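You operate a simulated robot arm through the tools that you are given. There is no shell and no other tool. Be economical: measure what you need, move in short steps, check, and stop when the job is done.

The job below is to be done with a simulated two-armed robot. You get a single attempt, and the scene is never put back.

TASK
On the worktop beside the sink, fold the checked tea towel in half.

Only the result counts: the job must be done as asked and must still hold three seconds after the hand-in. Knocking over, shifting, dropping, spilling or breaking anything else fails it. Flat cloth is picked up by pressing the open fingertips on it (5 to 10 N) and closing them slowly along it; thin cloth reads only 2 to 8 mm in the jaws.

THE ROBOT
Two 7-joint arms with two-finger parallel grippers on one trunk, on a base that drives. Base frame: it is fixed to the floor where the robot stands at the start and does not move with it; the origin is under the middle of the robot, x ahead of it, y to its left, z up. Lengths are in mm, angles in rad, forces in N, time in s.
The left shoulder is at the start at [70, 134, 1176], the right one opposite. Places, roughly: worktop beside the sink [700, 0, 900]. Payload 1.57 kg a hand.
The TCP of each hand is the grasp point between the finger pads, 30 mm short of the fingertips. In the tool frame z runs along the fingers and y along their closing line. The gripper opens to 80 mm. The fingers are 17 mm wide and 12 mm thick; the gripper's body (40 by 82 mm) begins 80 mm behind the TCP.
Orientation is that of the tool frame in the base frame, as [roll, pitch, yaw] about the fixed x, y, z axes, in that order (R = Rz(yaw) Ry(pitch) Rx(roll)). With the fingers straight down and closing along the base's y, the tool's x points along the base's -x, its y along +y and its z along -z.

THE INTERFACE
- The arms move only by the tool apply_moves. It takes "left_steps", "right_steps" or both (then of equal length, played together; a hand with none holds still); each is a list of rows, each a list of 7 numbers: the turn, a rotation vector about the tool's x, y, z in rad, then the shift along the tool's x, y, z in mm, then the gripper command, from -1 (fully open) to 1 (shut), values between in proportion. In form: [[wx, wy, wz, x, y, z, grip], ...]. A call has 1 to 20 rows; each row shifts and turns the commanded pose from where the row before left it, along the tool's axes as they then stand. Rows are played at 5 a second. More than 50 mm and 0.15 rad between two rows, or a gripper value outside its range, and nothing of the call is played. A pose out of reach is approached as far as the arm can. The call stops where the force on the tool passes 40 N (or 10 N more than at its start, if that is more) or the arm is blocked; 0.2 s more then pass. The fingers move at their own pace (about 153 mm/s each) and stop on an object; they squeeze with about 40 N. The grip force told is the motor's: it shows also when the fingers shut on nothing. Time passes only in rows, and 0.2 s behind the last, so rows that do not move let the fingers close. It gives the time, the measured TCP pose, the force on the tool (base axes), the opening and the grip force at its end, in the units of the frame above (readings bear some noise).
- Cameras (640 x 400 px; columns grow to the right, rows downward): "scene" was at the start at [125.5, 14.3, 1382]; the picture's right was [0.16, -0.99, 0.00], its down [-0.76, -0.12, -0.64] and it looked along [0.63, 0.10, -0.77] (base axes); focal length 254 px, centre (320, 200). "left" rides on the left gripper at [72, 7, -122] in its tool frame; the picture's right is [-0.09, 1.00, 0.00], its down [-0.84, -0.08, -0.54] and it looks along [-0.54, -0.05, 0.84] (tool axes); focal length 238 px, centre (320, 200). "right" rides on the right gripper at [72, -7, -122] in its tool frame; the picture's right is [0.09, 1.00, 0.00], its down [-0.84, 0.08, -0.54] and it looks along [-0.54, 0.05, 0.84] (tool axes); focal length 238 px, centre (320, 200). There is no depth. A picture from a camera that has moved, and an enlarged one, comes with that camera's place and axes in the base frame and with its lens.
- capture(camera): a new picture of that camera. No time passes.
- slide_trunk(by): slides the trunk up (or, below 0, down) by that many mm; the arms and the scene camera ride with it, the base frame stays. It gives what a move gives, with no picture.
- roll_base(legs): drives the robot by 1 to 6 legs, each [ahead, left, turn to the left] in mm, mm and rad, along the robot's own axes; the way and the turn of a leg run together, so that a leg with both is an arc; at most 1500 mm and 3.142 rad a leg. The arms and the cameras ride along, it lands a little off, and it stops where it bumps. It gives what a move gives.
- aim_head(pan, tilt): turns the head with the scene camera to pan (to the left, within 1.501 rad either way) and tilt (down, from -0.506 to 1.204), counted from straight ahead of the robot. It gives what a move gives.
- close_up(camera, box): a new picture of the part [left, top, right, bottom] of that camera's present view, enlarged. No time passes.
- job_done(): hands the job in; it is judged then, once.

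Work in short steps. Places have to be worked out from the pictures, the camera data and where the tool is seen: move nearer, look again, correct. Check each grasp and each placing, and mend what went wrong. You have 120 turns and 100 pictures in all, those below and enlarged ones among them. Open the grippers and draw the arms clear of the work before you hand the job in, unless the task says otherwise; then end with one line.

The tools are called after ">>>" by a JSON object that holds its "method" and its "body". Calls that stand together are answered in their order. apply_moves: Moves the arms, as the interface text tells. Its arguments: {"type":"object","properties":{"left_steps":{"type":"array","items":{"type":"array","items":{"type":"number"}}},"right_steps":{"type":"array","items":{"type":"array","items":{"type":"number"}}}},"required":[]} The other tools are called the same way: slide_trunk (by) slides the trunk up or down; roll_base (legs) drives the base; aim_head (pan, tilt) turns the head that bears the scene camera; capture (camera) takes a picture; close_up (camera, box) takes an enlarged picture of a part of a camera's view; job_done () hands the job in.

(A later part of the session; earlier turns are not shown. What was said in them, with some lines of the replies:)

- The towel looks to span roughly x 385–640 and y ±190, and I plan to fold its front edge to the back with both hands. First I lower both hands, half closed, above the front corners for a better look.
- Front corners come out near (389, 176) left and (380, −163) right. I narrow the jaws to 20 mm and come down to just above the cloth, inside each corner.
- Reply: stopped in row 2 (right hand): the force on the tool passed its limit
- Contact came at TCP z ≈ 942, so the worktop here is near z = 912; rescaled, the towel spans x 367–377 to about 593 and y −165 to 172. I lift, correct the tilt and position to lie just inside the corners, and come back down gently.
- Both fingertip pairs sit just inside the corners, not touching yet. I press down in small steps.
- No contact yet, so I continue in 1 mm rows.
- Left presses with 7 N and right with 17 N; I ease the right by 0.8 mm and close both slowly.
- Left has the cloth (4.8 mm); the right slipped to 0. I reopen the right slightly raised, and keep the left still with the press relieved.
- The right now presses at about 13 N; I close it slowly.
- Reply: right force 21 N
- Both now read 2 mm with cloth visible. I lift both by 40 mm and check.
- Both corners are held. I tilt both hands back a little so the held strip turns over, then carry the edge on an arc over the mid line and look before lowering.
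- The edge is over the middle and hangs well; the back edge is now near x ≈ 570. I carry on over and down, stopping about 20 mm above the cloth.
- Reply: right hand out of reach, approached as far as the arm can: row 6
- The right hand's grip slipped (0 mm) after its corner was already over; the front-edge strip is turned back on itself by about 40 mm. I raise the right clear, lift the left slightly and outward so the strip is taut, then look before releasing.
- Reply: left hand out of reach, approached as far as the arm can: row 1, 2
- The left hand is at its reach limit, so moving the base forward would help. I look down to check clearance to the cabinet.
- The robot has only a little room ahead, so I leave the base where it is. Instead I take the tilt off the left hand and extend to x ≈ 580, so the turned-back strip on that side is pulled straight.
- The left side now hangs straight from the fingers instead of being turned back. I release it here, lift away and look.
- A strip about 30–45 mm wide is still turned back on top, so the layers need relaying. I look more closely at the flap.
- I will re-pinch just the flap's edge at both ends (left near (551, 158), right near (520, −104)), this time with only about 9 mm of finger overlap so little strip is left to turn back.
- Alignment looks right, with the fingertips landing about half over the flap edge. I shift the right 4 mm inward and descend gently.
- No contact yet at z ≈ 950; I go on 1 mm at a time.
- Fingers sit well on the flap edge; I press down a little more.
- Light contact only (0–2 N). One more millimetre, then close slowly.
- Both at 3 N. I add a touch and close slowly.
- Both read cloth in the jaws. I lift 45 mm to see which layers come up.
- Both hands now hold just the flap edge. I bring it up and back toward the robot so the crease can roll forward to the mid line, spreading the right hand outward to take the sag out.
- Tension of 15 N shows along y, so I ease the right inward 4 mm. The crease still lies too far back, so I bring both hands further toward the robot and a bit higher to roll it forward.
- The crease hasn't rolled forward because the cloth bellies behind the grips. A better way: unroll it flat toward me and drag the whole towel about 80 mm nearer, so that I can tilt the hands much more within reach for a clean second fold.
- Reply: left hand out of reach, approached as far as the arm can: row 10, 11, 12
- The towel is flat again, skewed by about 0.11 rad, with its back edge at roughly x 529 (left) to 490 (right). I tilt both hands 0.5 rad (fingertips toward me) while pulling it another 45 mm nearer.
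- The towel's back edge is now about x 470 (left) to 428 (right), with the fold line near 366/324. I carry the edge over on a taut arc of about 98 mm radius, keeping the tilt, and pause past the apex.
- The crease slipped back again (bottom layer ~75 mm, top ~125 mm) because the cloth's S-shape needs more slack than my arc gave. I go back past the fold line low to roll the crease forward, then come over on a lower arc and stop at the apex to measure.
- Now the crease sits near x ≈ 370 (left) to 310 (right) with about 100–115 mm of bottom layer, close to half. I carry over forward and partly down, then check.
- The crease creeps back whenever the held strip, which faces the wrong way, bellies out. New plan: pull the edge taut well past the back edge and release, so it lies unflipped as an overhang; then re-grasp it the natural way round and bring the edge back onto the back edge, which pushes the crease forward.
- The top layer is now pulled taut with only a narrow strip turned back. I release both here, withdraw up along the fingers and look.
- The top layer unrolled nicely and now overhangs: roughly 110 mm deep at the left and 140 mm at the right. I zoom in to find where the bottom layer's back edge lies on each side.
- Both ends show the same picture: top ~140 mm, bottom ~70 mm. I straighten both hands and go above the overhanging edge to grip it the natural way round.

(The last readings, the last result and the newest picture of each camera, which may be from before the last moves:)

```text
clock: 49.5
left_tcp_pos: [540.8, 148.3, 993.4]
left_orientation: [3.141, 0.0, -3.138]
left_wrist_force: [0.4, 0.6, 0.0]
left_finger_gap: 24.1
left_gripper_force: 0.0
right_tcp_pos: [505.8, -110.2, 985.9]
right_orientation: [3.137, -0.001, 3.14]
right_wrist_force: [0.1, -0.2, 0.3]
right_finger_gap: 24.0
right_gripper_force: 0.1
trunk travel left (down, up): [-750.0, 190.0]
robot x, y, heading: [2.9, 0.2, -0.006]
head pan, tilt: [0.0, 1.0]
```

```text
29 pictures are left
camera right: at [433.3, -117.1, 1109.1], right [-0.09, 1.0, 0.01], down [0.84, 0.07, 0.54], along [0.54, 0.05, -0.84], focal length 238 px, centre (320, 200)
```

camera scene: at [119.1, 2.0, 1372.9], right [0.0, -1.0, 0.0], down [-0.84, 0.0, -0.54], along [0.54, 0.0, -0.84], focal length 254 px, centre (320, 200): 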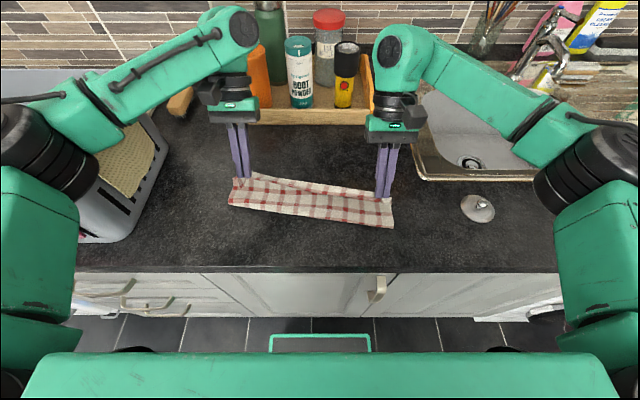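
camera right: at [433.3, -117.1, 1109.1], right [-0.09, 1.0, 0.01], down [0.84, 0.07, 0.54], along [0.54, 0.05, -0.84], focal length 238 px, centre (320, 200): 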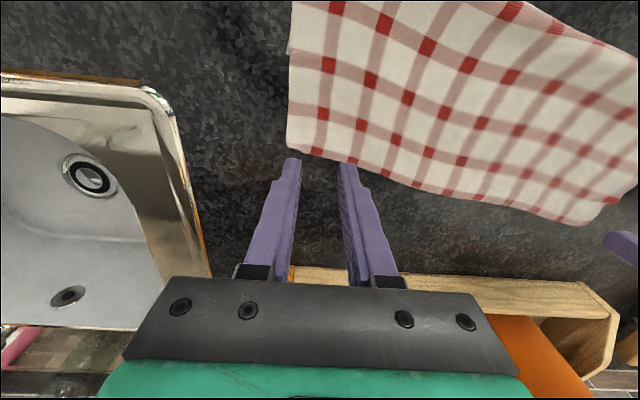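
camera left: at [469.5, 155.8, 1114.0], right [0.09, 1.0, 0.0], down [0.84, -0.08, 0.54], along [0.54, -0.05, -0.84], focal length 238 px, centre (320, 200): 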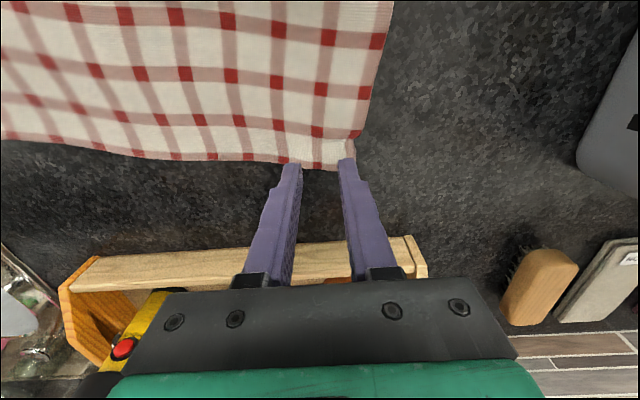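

Edges measured: left edge x ≈ 559 at y 150, right x ≈ 513 at y −114. I position with the fingertips fully on the last 15 mm and descend to near contact.

>>> {"method": "apply_moves", "body": {"left_steps": [[0, 0, 0, -12, 4, 15, 0.4], [0, 0, 0, 0, 0, 20, 0.4], [0, 0, 0, 0, 0, 10, 0.4], [0, 0, 0, 0, 0, 2, 0.4], [0, 0, 0, 0, 0, 2, 0.4], [0, 0, 0, 0, 0, 0, 0.4]], "right_steps": [[0, 0, 0, -1, -4, 10, 0.4], [0, 0, 0, 0, 0, 18, 0.4], [0, 0, 0, 0, 0, 10, 0.4], [0, 0, 0, 0, 0, 2, 0.4], [0, 0, 0, 0, 0, 2, 0.4], [0, 0, 0, 0, 0, 0, 0.4]]}}

>>> {"method": "close_up", "body": {"camera": "left", "box": [220, 80, 420, 205]}}

>>> {"method": "close_up", "body": {"camera": "right", "box": [220, 80, 420, 205]}}

```text
clock: 50.9
left_tcp_pos: [552.4, 152.7, 942.3]
left_orientation: [3.14, -0.002, -3.141]
left_wrist_force: [-0.7, 0.8, 0.3]
left_finger_gap: 23.9
left_gripper_force: 0.0
right_tcp_pos: [507.3, -116.4, 944.6]
right_orientation: [3.136, 0.0, 3.139]
right_wrist_force: [-0.5, 0.0, 0.2]
right_finger_gap: 23.9
right_gripper_force: 0.1
trunk travel left (down, up): [-750.0, 190.0]
robot x, y, heading: [-0.0, 1.0, 0.001]
head pan, tilt: [0.0, 1.0]
```

```text
3.20 times, centred on (320, 142) of left
camera zoom: at [481.0, 159.9, 1064.7], right [0.09, 1.0, 0.0], down [0.84, -0.08, 0.54], along [0.54, -0.05, -0.84], focal length 763 px, centre (320, 384)
```

zoom: 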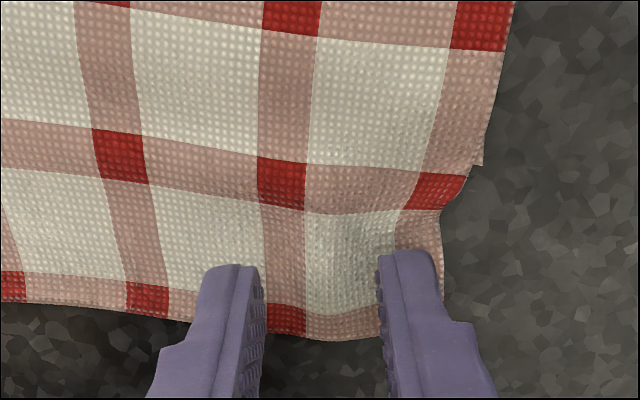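

```text
3.20 times, centred on (320, 142) of right
camera zoom: at [434.2, -123.2, 1067.5], right [-0.09, 1.0, 0.01], down [0.84, 0.07, 0.54], along [0.54, 0.05, -0.84], focal length 763 px, centre (320, 384)
```

zoom: 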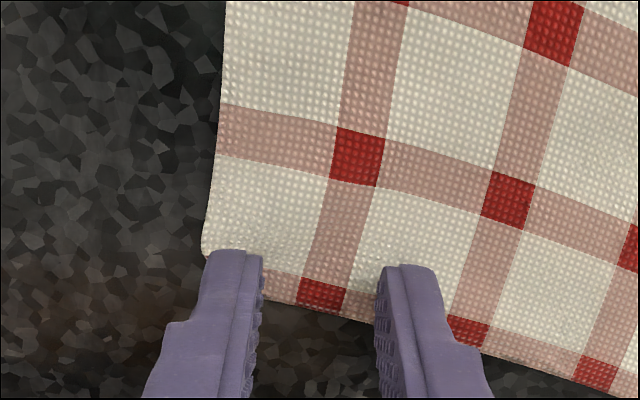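

Fingers sit on the edge; I can also see the bottom layer's left back corner at about (530, 188). I press gently.

>>> {"method": "apply_moves", "body": {"left_steps": [[0, 0, 0, 0, 0, 1, 0.4], [0, 0, 0, 0, 0, 0.5, 0.4], [0, 0, 0, 0, 0, 0, 0.4]], "right_steps": [[0, 0, 0, 0, 0, 1.5, 0.4], [0, 0, 0, 0, 0, 1, 0.4], [0, 0, 0, 0, 0, 0, 0.4]]}}

```text
clock: 51.7
left_tcp_pos: [553.0, 151.5, 940.6]
left_orientation: [3.141, -0.001, -3.14]
left_wrist_force: [0.1, 0.0, 2.5]
left_finger_gap: 24.0
left_gripper_force: 0.0
right_tcp_pos: [507.7, -116.6, 942.8]
right_orientation: [3.136, -0.001, 3.138]
right_wrist_force: [0.0, 0.2, 0.0]
right_finger_gap: 24.1
right_gripper_force: 0.0
trunk travel left (down, up): [-750.0, 190.0]
robot x, y, heading: [-1.2, 0.7, 0.0]
head pan, tilt: [0.0, 1.0]
```

A little more on each side.

>>> {"method": "apply_moves", "body": {"left_steps": [[0, 0, 0, 0, 0, 0.8, 0.4], [0, 0, 0, 0, 0, 0, 0.4]], "right_steps": [[0, 0, 0, 0, 0, 1.7, 0.4], [0, 0, 0, 0, 0, 0, 0.4]]}}

```text
clock: 52.3
left_tcp_pos: [550.9, 152.7, 940.2]
left_orientation: [3.141, 0.001, -3.139]
left_wrist_force: [1.6, -0.5, 4.3]
left_finger_gap: 24.0
left_gripper_force: 0.1
right_tcp_pos: [505.4, -115.8, 942.2]
right_orientation: [3.135, 0.002, 3.137]
right_wrist_force: [1.6, -0.6, 8.5]
right_finger_gap: 24.0
right_gripper_force: 0.1
trunk travel left (down, up): [-750.0, 190.0]
robot x, y, heading: [-0.8, -1.4, 0.007]
head pan, tilt: [0.0, 1.0]
```

Left 4 N, right 8.5 N. I add 0.5 mm on the left and close both slowly.

>>> {"method": "apply_moves", "body": {"left_steps": [[0, 0, 0, 0, 0, 0.5, 0.4], [0, 0, 0, 0, 0, 0, 0.45], [0, 0, 0, 0, 0, 0, 0.5], [0, 0, 0, 0, 0, 0, 0.55], [0, 0, 0, 0, 0, 0, 0.6], [0, 0, 0, 0, 0, 0, 0.65], [0, 0, 0, 0, 0, 0, 0.7], [0, 0, 0, 0, 0, 0, 0.75], [0, 0, 0, 0, 0, 0, 0.8], [0, 0, 0, 0, 0, 0, 0.85], [0, 0, 0, 0, 0, 0, 0.9], [0, 0, 0, 0, 0, 0, 0.95], [0, 0, 0, 0, 0, 0, 1], [0, 0, 0, 0, 0, 0, 1], [0, 0, 0, 0, 0, 0, 1]], "right_steps": [[0, 0, 0, 0, 0, 0.2, 0.4], [0, 0, 0, 0, 0, 0, 0.45], [0, 0, 0, 0, 0, 0, 0.5], [0, 0, 0, 0, 0, 0, 0.55], [0, 0, 0, 0, 0, 0, 0.6], [0, 0, 0, 0, 0, 0, 0.65], [0, 0, 0, 0, 0, 0, 0.7], [0, 0, 0, 0, 0, 0, 0.75], [0, 0, 0, 0, 0, 0, 0.8], [0, 0, 0, 0, 0, 0, 0.85], [0, 0, 0, 0, 0, 0, 0.9], [0, 0, 0, 0, 0, 0, 0.95], [0, 0, 0, 0, 0, 0, 1], [0, 0, 0, 0, 0, 0, 1], [0, 0, 0, 0, 0, 0, 1]]}}

```text
clock: 55.5
left_tcp_pos: [549.5, 151.7, 940.2]
left_orientation: [-3.141, 0.002, -3.14]
left_wrist_force: [-1.5, -6.6, 7.6]
left_finger_gap: 2.3
left_gripper_force: 23.9
right_tcp_pos: [505.1, -116.2, 940.6]
right_orientation: [3.136, 0.003, 3.138]
right_wrist_force: [1.3, 6.2, 14.7]
right_finger_gap: 2.3
right_gripper_force: 24.2
trunk travel left (down, up): [-750.0, 190.0]
robot x, y, heading: [-0.1, 1.0, -0.004]
head pan, tilt: [0.0, 1.0]
```

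Both grips read 2.3 mm. I lift about 48 mm and carry the edge back toward me (more on the right), slightly past the target, to push the crease forward.

>>> {"method": "apply_moves", "body": {"left_steps": [[0, 0, 0, 2, 1, -6, 1], [0, 0, 0, 5, 1, -12, 1], [0, 0, 0, 5, 1, -12, 1], [0, 0, 0, 6, 1, -12, 1], [0, 0, 0, 10, 1, -6, 1], [0, 0, 0, 10, 1, 0, 1], [0, 0, 0, 10, 0, 0, 1], [0, 0, 0, 0, 0, 0, 1]], "right_steps": [[0, 0, 0, 4, 3, -6, 1], [0, 0, 0, 11, 3, -12, 1], [0, 0, 0, 12, 3, -12, 1], [0, 0, 0, 13, 3, -12, 1], [0, 0, 0, 18, 2, -6, 1], [0, 0, 0, 18, 2, 0, 1], [0, 0, 0, 18, 0, 0, 1], [0, 0, 0, 0, 0, 0, 1]]}}

>>> {"method": "capture", "body": {"camera": "left"}}

>>> {"method": "close_up", "body": {"camera": "scene", "box": [180, 110, 436, 270]}}

```text
clock: 57.3
left_tcp_pos: [505.0, 158.2, 989.1]
left_orientation: [-3.141, -0.004, -3.141]
left_wrist_force: [-5.2, -11.2, 0.2]
left_finger_gap: 2.2
left_gripper_force: 23.8
right_tcp_pos: [414.2, -99.2, 989.4]
right_orientation: [3.135, 0.0, 3.138]
right_wrist_force: [5.7, 11.9, -0.1]
right_finger_gap: 2.3
right_gripper_force: 23.7
trunk travel left (down, up): [-750.0, 190.0]
robot x, y, heading: [0.3, -3.7, 0.0]
head pan, tilt: [0.0, 1.0]
```

```text
26 pictures are left
camera left: at [433.1, 167.2, 1109.8], right [0.09, 1.0, 0.0], down [0.84, -0.08, 0.54], along [0.54, -0.05, -0.84], focal length 238 px, centre (320, 200)
```

left: 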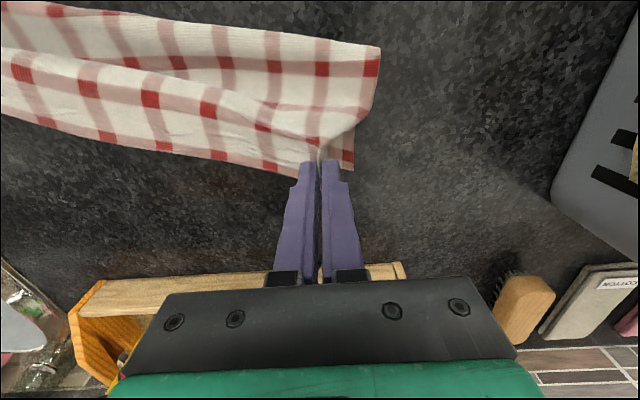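

```text
2.50 times, centred on (308, 190) of scene
camera zoom: at [119.8, 2.0, 1372.9], right [0.0, -1.0, 0.0], down [-0.84, 0.0, -0.54], along [0.54, 0.0, -0.84], focal length 635 px, centre (350, 225)
```

zoom: 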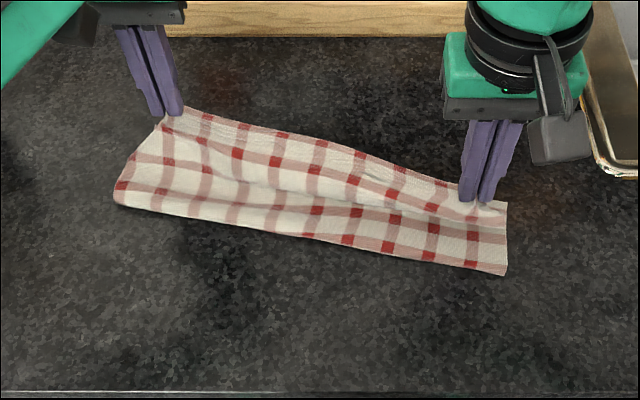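

The slack is forming a valley rather than rolling the crease. I carry the edge back over the intended fold line (left x ≈ 435, right ≈ 340) and higher, so more of the bottom layer is laid down, easing the side tension too.

>>> {"method": "apply_moves", "body": {"left_steps": [[0, 0, 0, 11.7, 0, -4.5, 1], [0, 0, 0, 11.7, 0, -4.5, 1], [0, 0, 0, 11.7, 0, -4.5, 1], [0, 0, 0, 11.7, 0, -4.5, 1], [0, 0, 0, 11.7, 0, -4.5, 1], [0, 0, 0, 11.7, 0, -4.5, 1], [0, 0, 0, 0, 0, 0, 1]], "right_steps": [[0, 0, 0, 12.3, 1.2, -4.5, 1], [0, 0, 0, 12.3, 1.2, -4.5, 1], [0, 0, 0, 12.3, 1.2, -4.5, 1], [0, 0, 0, 12.3, 1.2, -4.5, 1], [0, 0, 0, 12.3, 1.2, -4.5, 1], [0, 0, 0, 12.3, 0, -4.5, 1], [0, 0, 0, 0, 0, 0, 1]]}}

>>> {"method": "capture", "body": {"camera": "left"}}

>>> {"method": "close_up", "body": {"camera": "scene", "box": [180, 110, 436, 270]}}

```text
clock: 58.9
left_tcp_pos: [435.1, 158.6, 1015.5]
left_orientation: [-3.14, -0.002, -3.14]
left_wrist_force: [-3.1, -6.4, 0.5]
left_finger_gap: 2.1
left_gripper_force: 23.4
right_tcp_pos: [339.4, -94.3, 1017.0]
right_orientation: [3.138, 0.0, 3.138]
right_wrist_force: [3.2, 6.5, 0.3]
right_finger_gap: 2.0
right_gripper_force: 23.1
trunk travel left (down, up): [-750.0, 190.0]
robot x, y, heading: [1.5, -3.2, 0.0]
head pan, tilt: [0.0, 1.0]
```

```text
24 pictures are left
camera left: at [364.0, 166.9, 1136.4], right [0.09, 1.0, 0.0], down [0.84, -0.08, 0.54], along [0.54, -0.05, -0.84], focal length 238 px, centre (320, 200)
```

left: 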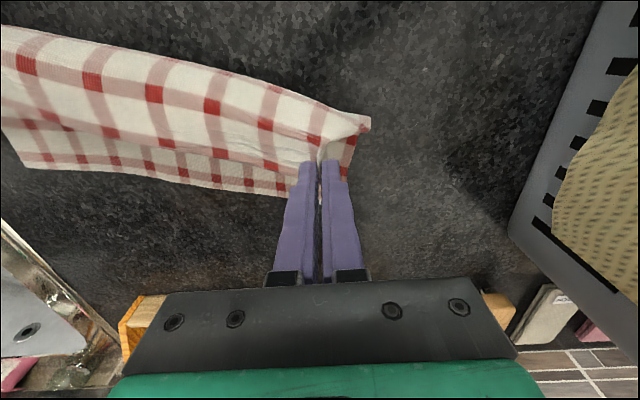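

```text
2.50 times, centred on (308, 190) of scene
camera zoom: at [119.8, 1.9, 1372.8], right [0.0, -1.0, 0.0], down [-0.84, 0.0, -0.54], along [0.54, 0.0, -0.84], focal length 635 px, centre (350, 225)
```

zoom: 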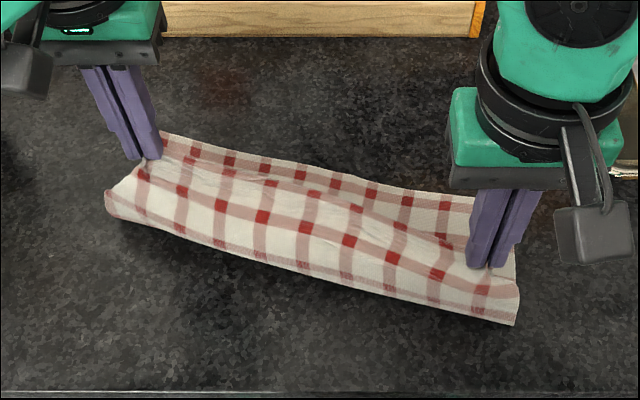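

The belly is now on the correct side and the crease rolls forward: bottom ≈ 115 mm at the right, 107 in the middle, but only ~80 at the left. I bring the left hand 35 mm further toward me and the right slightly back to even it.

>>> {"method": "apply_moves", "body": {"left_steps": [[0, 0, 0, 12, 0, 0, 1], [0, 0, 0, 12, 1, 0, 1], [0, 0, 0, 12, 1, 0, 1], [0, 0, 0, 0, 0, 0, 1]], "right_steps": [[0, 0, 0, -2, -2, 0, 1], [0, 0, 0, -2, -2, 0, 1], [0, 0, 0, -2, -2, 0, 1], [0, 0, 0, 0, 0, 0, 1]]}}

>>> {"method": "close_up", "body": {"camera": "scene", "box": [180, 110, 436, 270]}}

>>> {"method": "capture", "body": {"camera": "left"}}

```text
clock: 59.9
left_tcp_pos: [397.3, 161.7, 1015.1]
left_orientation: [3.14, 0.0, -3.138]
left_wrist_force: [-1.2, -2.3, 0.7]
left_finger_gap: 2.1
left_gripper_force: 23.4
right_tcp_pos: [345.0, -100.3, 1014.3]
right_orientation: [3.136, 0.0, 3.14]
right_wrist_force: [0.8, 2.6, -0.2]
right_finger_gap: 2.4
right_gripper_force: 22.9
trunk travel left (down, up): [-750.0, 190.0]
robot x, y, heading: [-2.7, 1.3, -0.002]
head pan, tilt: [0.0, 1.0]
```

```text
2.50 times, centred on (308, 190) of scene
camera zoom: at [119.5, 1.9, 1372.9], right [0.0, -1.0, 0.0], down [-0.84, 0.0, -0.54], along [0.54, 0.0, -0.84], focal length 635 px, centre (350, 225)
```

zoom: 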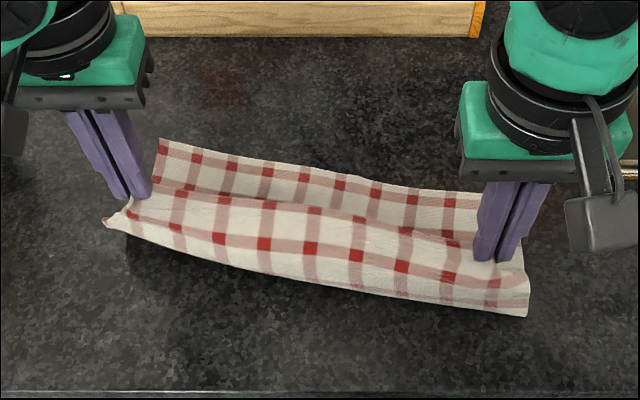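

```text
21 pictures are left
camera left: at [326.9, 169.5, 1136.1], right [0.09, 1.0, 0.0], down [0.84, -0.08, 0.54], along [0.54, -0.05, -0.84], focal length 238 px, centre (320, 200)
```

left: 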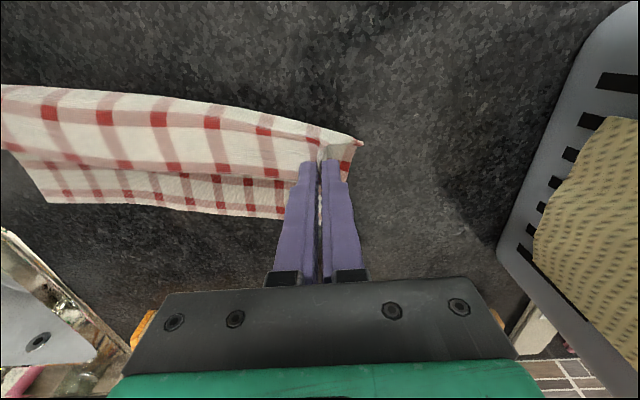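

Bottom layer is now about 102–120 mm everywhere, roughly half. With the edge held the natural way I lay it forward on a gentle arc onto the back edge (final left ≈ (498, 158), right ≈ (445, −105)).

>>> {"method": "apply_moves", "body": {"left_steps": [[0, 0, 0, -12, -0.4, 1, 1], [0, 0, 0, -12, -0.4, 1, 1], [0, 0, 0, -12, -0.4, 1, 1], [0, 0, 0, -10, -0.4, 5, 1], [0, 0, 0, -10, -0.4, 5, 1], [0, 0, 0, -10, -0.4, 5, 1], [0, 0, 0, -12, -0.4, 11, 1], [0, 0, 0, -12, -0.4, 11, 1], [0, 0, 0, -11, -0.4, 12, 1], [0, 0, 0, 0, 0, 0, 1]], "right_steps": [[0, 0, 0, -12, -0.5, 1, 1], [0, 0, 0, -12, -0.5, 1, 1], [0, 0, 0, -12, -0.5, 1, 1], [0, 0, 0, -10, -0.5, 5, 1], [0, 0, 0, -10, -0.5, 5, 1], [0, 0, 0, -10, -0.5, 5, 1], [0, 0, 0, -12, -0.5, 11, 1], [0, 0, 0, -12, -0.5, 11, 1], [0, 0, 0, -11, -0.5, 12, 1], [0, 0, 0, 0, 0, 0, 1]]}}

>>> {"method": "close_up", "body": {"camera": "scene", "box": [180, 110, 436, 270]}}

>>> {"method": "capture", "body": {"camera": "left"}}

>>> {"method": "capture", "body": {"camera": "right"}}

```text
clock: 62.1
left_tcp_pos: [500.2, 156.7, 964.4]
left_orientation: [-3.141, -0.002, -3.14]
left_wrist_force: [-0.9, -5.3, 0.0]
left_finger_gap: 1.8
left_gripper_force: 24.2
right_tcp_pos: [444.7, -106.4, 961.9]
right_orientation: [3.136, -0.001, 3.14]
right_wrist_force: [0.9, 4.2, -0.1]
right_finger_gap: 2.0
right_gripper_force: 23.8
trunk travel left (down, up): [-750.0, 190.0]
robot x, y, heading: [2.5, -2.3, 0.0]
head pan, tilt: [0.0, 1.0]
```

```text
2.50 times, centred on (308, 190) of scene
camera zoom: at [119.0, 2.0, 1372.9], right [0.0, -1.0, 0.0], down [-0.84, 0.0, -0.54], along [0.54, 0.0, -0.84], focal length 635 px, centre (350, 225)
```

zoom: 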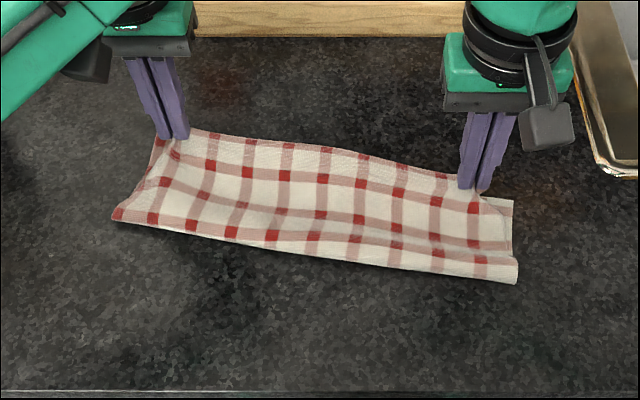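

```text
19 pictures are left
camera left: at [427.3, 165.8, 1085.1], right [0.09, 1.0, 0.0], down [0.84, -0.08, 0.54], along [0.54, -0.05, -0.84], focal length 238 px, centre (320, 200)
```

left: 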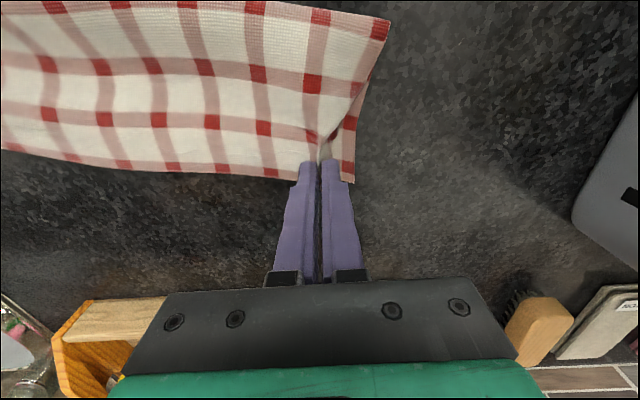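

```text
18 pictures are left
camera right: at [373.0, -112.8, 1084.5], right [-0.09, 1.0, 0.01], down [0.84, 0.07, 0.54], along [0.54, 0.05, -0.84], focal length 238 px, centre (320, 200)
```

right: 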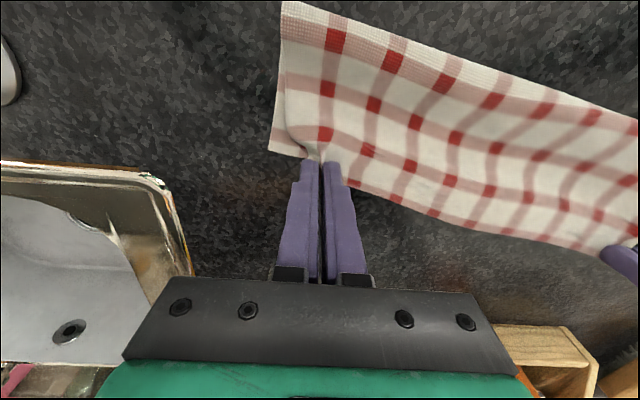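

The edge is laid almost on the back edge, about 10 mm beyond it on the right. I lower while drawing back slightly (right 12 mm, left 6 mm), then release and lift straight up.

>>> {"method": "apply_moves", "body": {"left_steps": [[0, 0, 0, 3, 0, 4, 1], [0, 0, 0, 3, 0, 5, 1], [0, 0, 0, 0, 0, 5, 1], [0, 0, 0, 0, 0, 0, 0.85], [0, 0, 0, 0, 0, 0, 0.7], [0, 0, 0, 0, 0, 0, 0.7], [0, 0, 0, 0, 0, -10, 0.7], [0, 0, 0, 0, 0, -40, 0.7], [0, 0, 0, 0, 0, -50, 0.7], [0, 0, 0, 0, 40, -30, 0.7], [0, 0, 0, 0, 40, 0, 0.7]], "right_steps": [[0, 0, 0, 6, 0, 4, 1], [0, 0, 0, 6, 0, 4, 1], [0, 0, 0, 0, 0, 4, 1], [0, 0, 0, 0, 0, 0, 0.85], [0, 0, 0, 0, 0, 0, 0.7], [0, 0, 0, 0, 0, 0, 0.7], [0, 0, 0, 0, 0, -10, 0.7], [0, 0, 0, 0, 0, -40, 0.7], [0, 0, 0, 0, 0, -50, 0.7], [0, 0, 0, 0, -40, -30, 0.7], [0, 0, 0, 0, -40, 0, 0.7]]}}

>>> {"method": "close_up", "body": {"camera": "scene", "box": [180, 110, 436, 270]}}

>>> {"method": "capture", "body": {"camera": "left"}}

>>> {"method": "capture", "body": {"camera": "right"}}

```text
clock: 64.5
left_tcp_pos: [489.3, 236.5, 1080.2]
left_orientation: [3.142, -0.001, -3.14]
left_wrist_force: [1.4, -0.5, 0.1]
left_finger_gap: 11.9
left_gripper_force: 0.0
right_tcp_pos: [429.7, -183.1, 1084.6]
right_orientation: [3.137, 0.002, 3.139]
right_wrist_force: [-0.3, 0.2, -0.2]
right_finger_gap: 11.7
right_gripper_force: 0.0
trunk travel left (down, up): [-750.0, 190.0]
robot x, y, heading: [2.8, -3.7, 0.004]
head pan, tilt: [0.0, 1.0]
```

```text
2.50 times, centred on (308, 190) of scene
camera zoom: at [118.5, 1.7, 1373.0], right [0.0, -1.0, 0.0], down [-0.84, 0.0, -0.54], along [0.54, 0.0, -0.84], focal length 635 px, centre (350, 225)
```

zoom: 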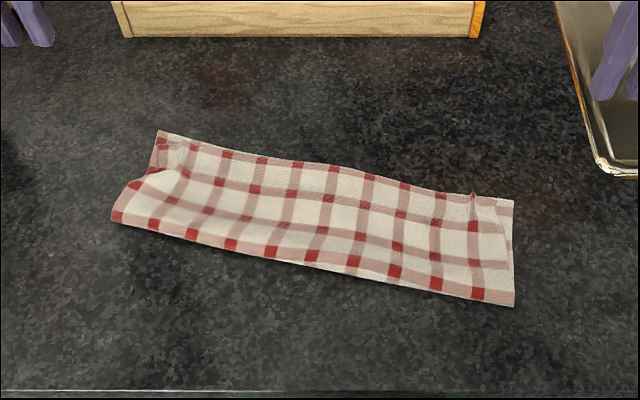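

```text
16 pictures are left
camera left: at [417.6, 245.3, 1201.1], right [0.09, 1.0, 0.0], down [0.84, -0.08, 0.54], along [0.54, -0.05, -0.84], focal length 238 px, centre (320, 200)
```

left: 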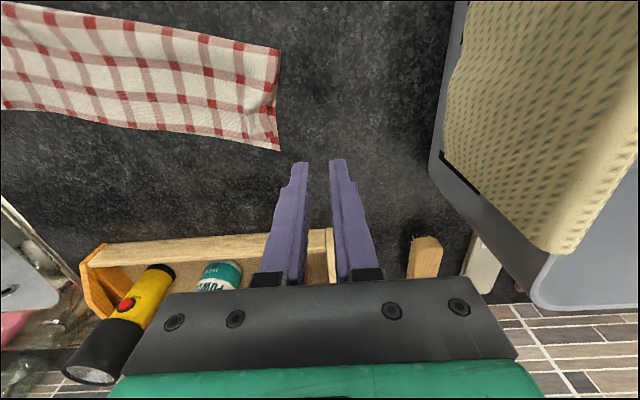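

```text
15 pictures are left
camera right: at [357.5, -190.3, 1208.0], right [-0.09, 1.0, 0.01], down [0.84, 0.07, 0.54], along [0.54, 0.05, -0.84], focal length 238 px, centre (320, 200)
```

right: 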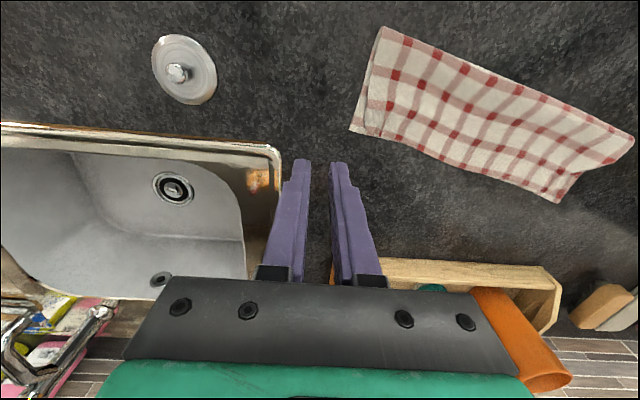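

The crease rolled forward on release: depth is now about 100 mm everywhere and the edges look aligned. I zoom in on both corners to check.

>>> {"method": "close_up", "body": {"camera": "scene", "box": [335, 170, 399, 240]}}

>>> {"method": "close_up", "body": {"camera": "scene", "box": [215, 150, 289, 215]}}

```text
5.71 times, centred on (367, 205) of scene
camera zoom: at [118.5, 1.7, 1373.0], right [0.0, -1.0, 0.0], down [-0.84, 0.0, -0.54], along [0.54, 0.0, -0.84], focal length 1450 px, centre (51, 171)
```

zoom: 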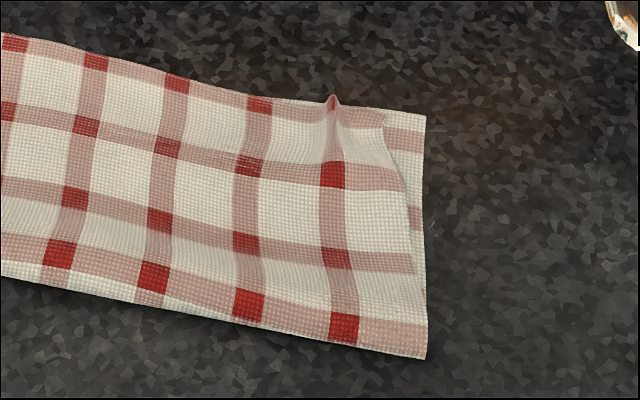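

```text
6.15 times, centred on (252, 182) of scene
camera zoom: at [118.5, 1.7, 1373.0], right [0.0, -1.0, 0.0], down [-0.84, 0.0, -0.54], along [0.54, 0.0, -0.84], focal length 1562 px, centre (738, 308)
```

zoom: 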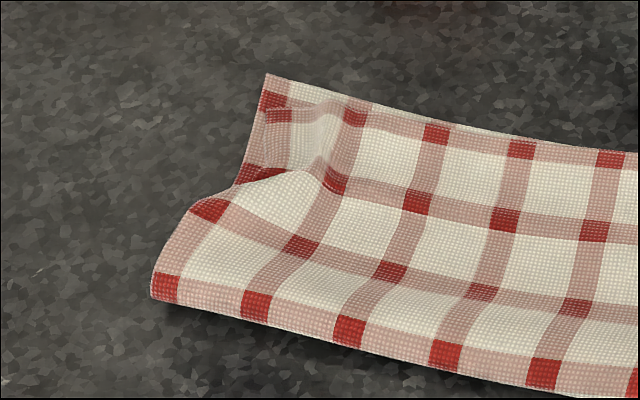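

The fold is good: top corners lie within about 15–20 mm of the bottom corners and the edges run parallel. I open both grippers and draw the arms back, then check once more.

>>> {"method": "apply_moves", "body": {"left_steps": [[0, 0, 0, 0, 0, -40, -1], [0, 0, 0, 25, 0, -30, -1], [0, 0, 0, 30, 0, 0, -1], [0, 0, 0, 30, 0, 0, -1], [0, 0, 0, 0, 0, 0, -1], [0, 0, 0, 0, 0, 0, -1]], "right_steps": [[0, 0, 0, 0, 0, -40, -1], [0, 0, 0, 15, -10, -30, -1], [0, 0, 0, 20, -10, 0, -1], [0, 0, 0, 0, -10, 0, -1], [0, 0, 0, 0, 0, 0, -1], [0, 0, 0, 0, 0, 0, -1]]}}

>>> {"method": "capture", "body": {"camera": "scene"}}

```text
clock: 65.9
left_tcp_pos: [407.6, 237.1, 1148.7]
left_orientation: [3.14, -0.003, -3.139]
left_wrist_force: [-0.6, -0.1, 0.2]
left_finger_gap: 80.0
left_gripper_force: 0.0
right_tcp_pos: [398.4, -215.2, 1152.0]
right_orientation: [3.137, 0.0, 3.139]
right_wrist_force: [0.1, -0.1, -0.4]
right_finger_gap: 79.9
right_gripper_force: 0.0
trunk travel left (down, up): [-750.0, 190.0]
robot x, y, heading: [0.3, -0.3, -0.005]
head pan, tilt: [0.0, 1.0]
```

```text
12 pictures are left
camera scene: at [119.7, 2.0, 1372.9], right [0.0, -1.0, 0.0], down [-0.84, 0.0, -0.54], along [0.54, 0.0, -0.84], focal length 254 px, centre (320, 200)
```

scene: 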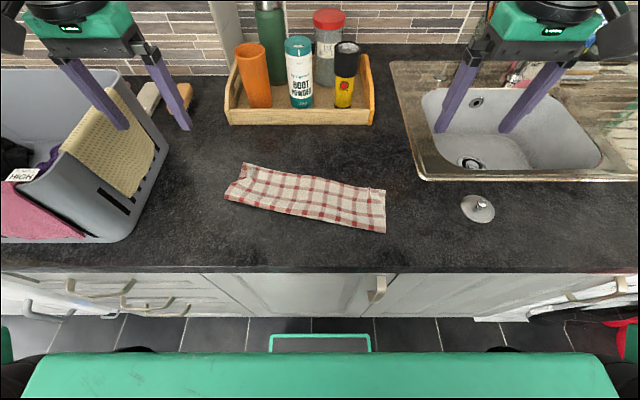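

The towel lies folded in half, everything else stands untouched, and both arms are clear with open grippers. I hand the job in.

>>> {"method": "job_done", "body": {}}

```text
The job is handed in.
```

The checked tea towel is folded in half on the worktop beside the sink. Its corners meet within about 15–20 mm, it sits slightly turned and nearer the front than where it started, and nothing else was moved.
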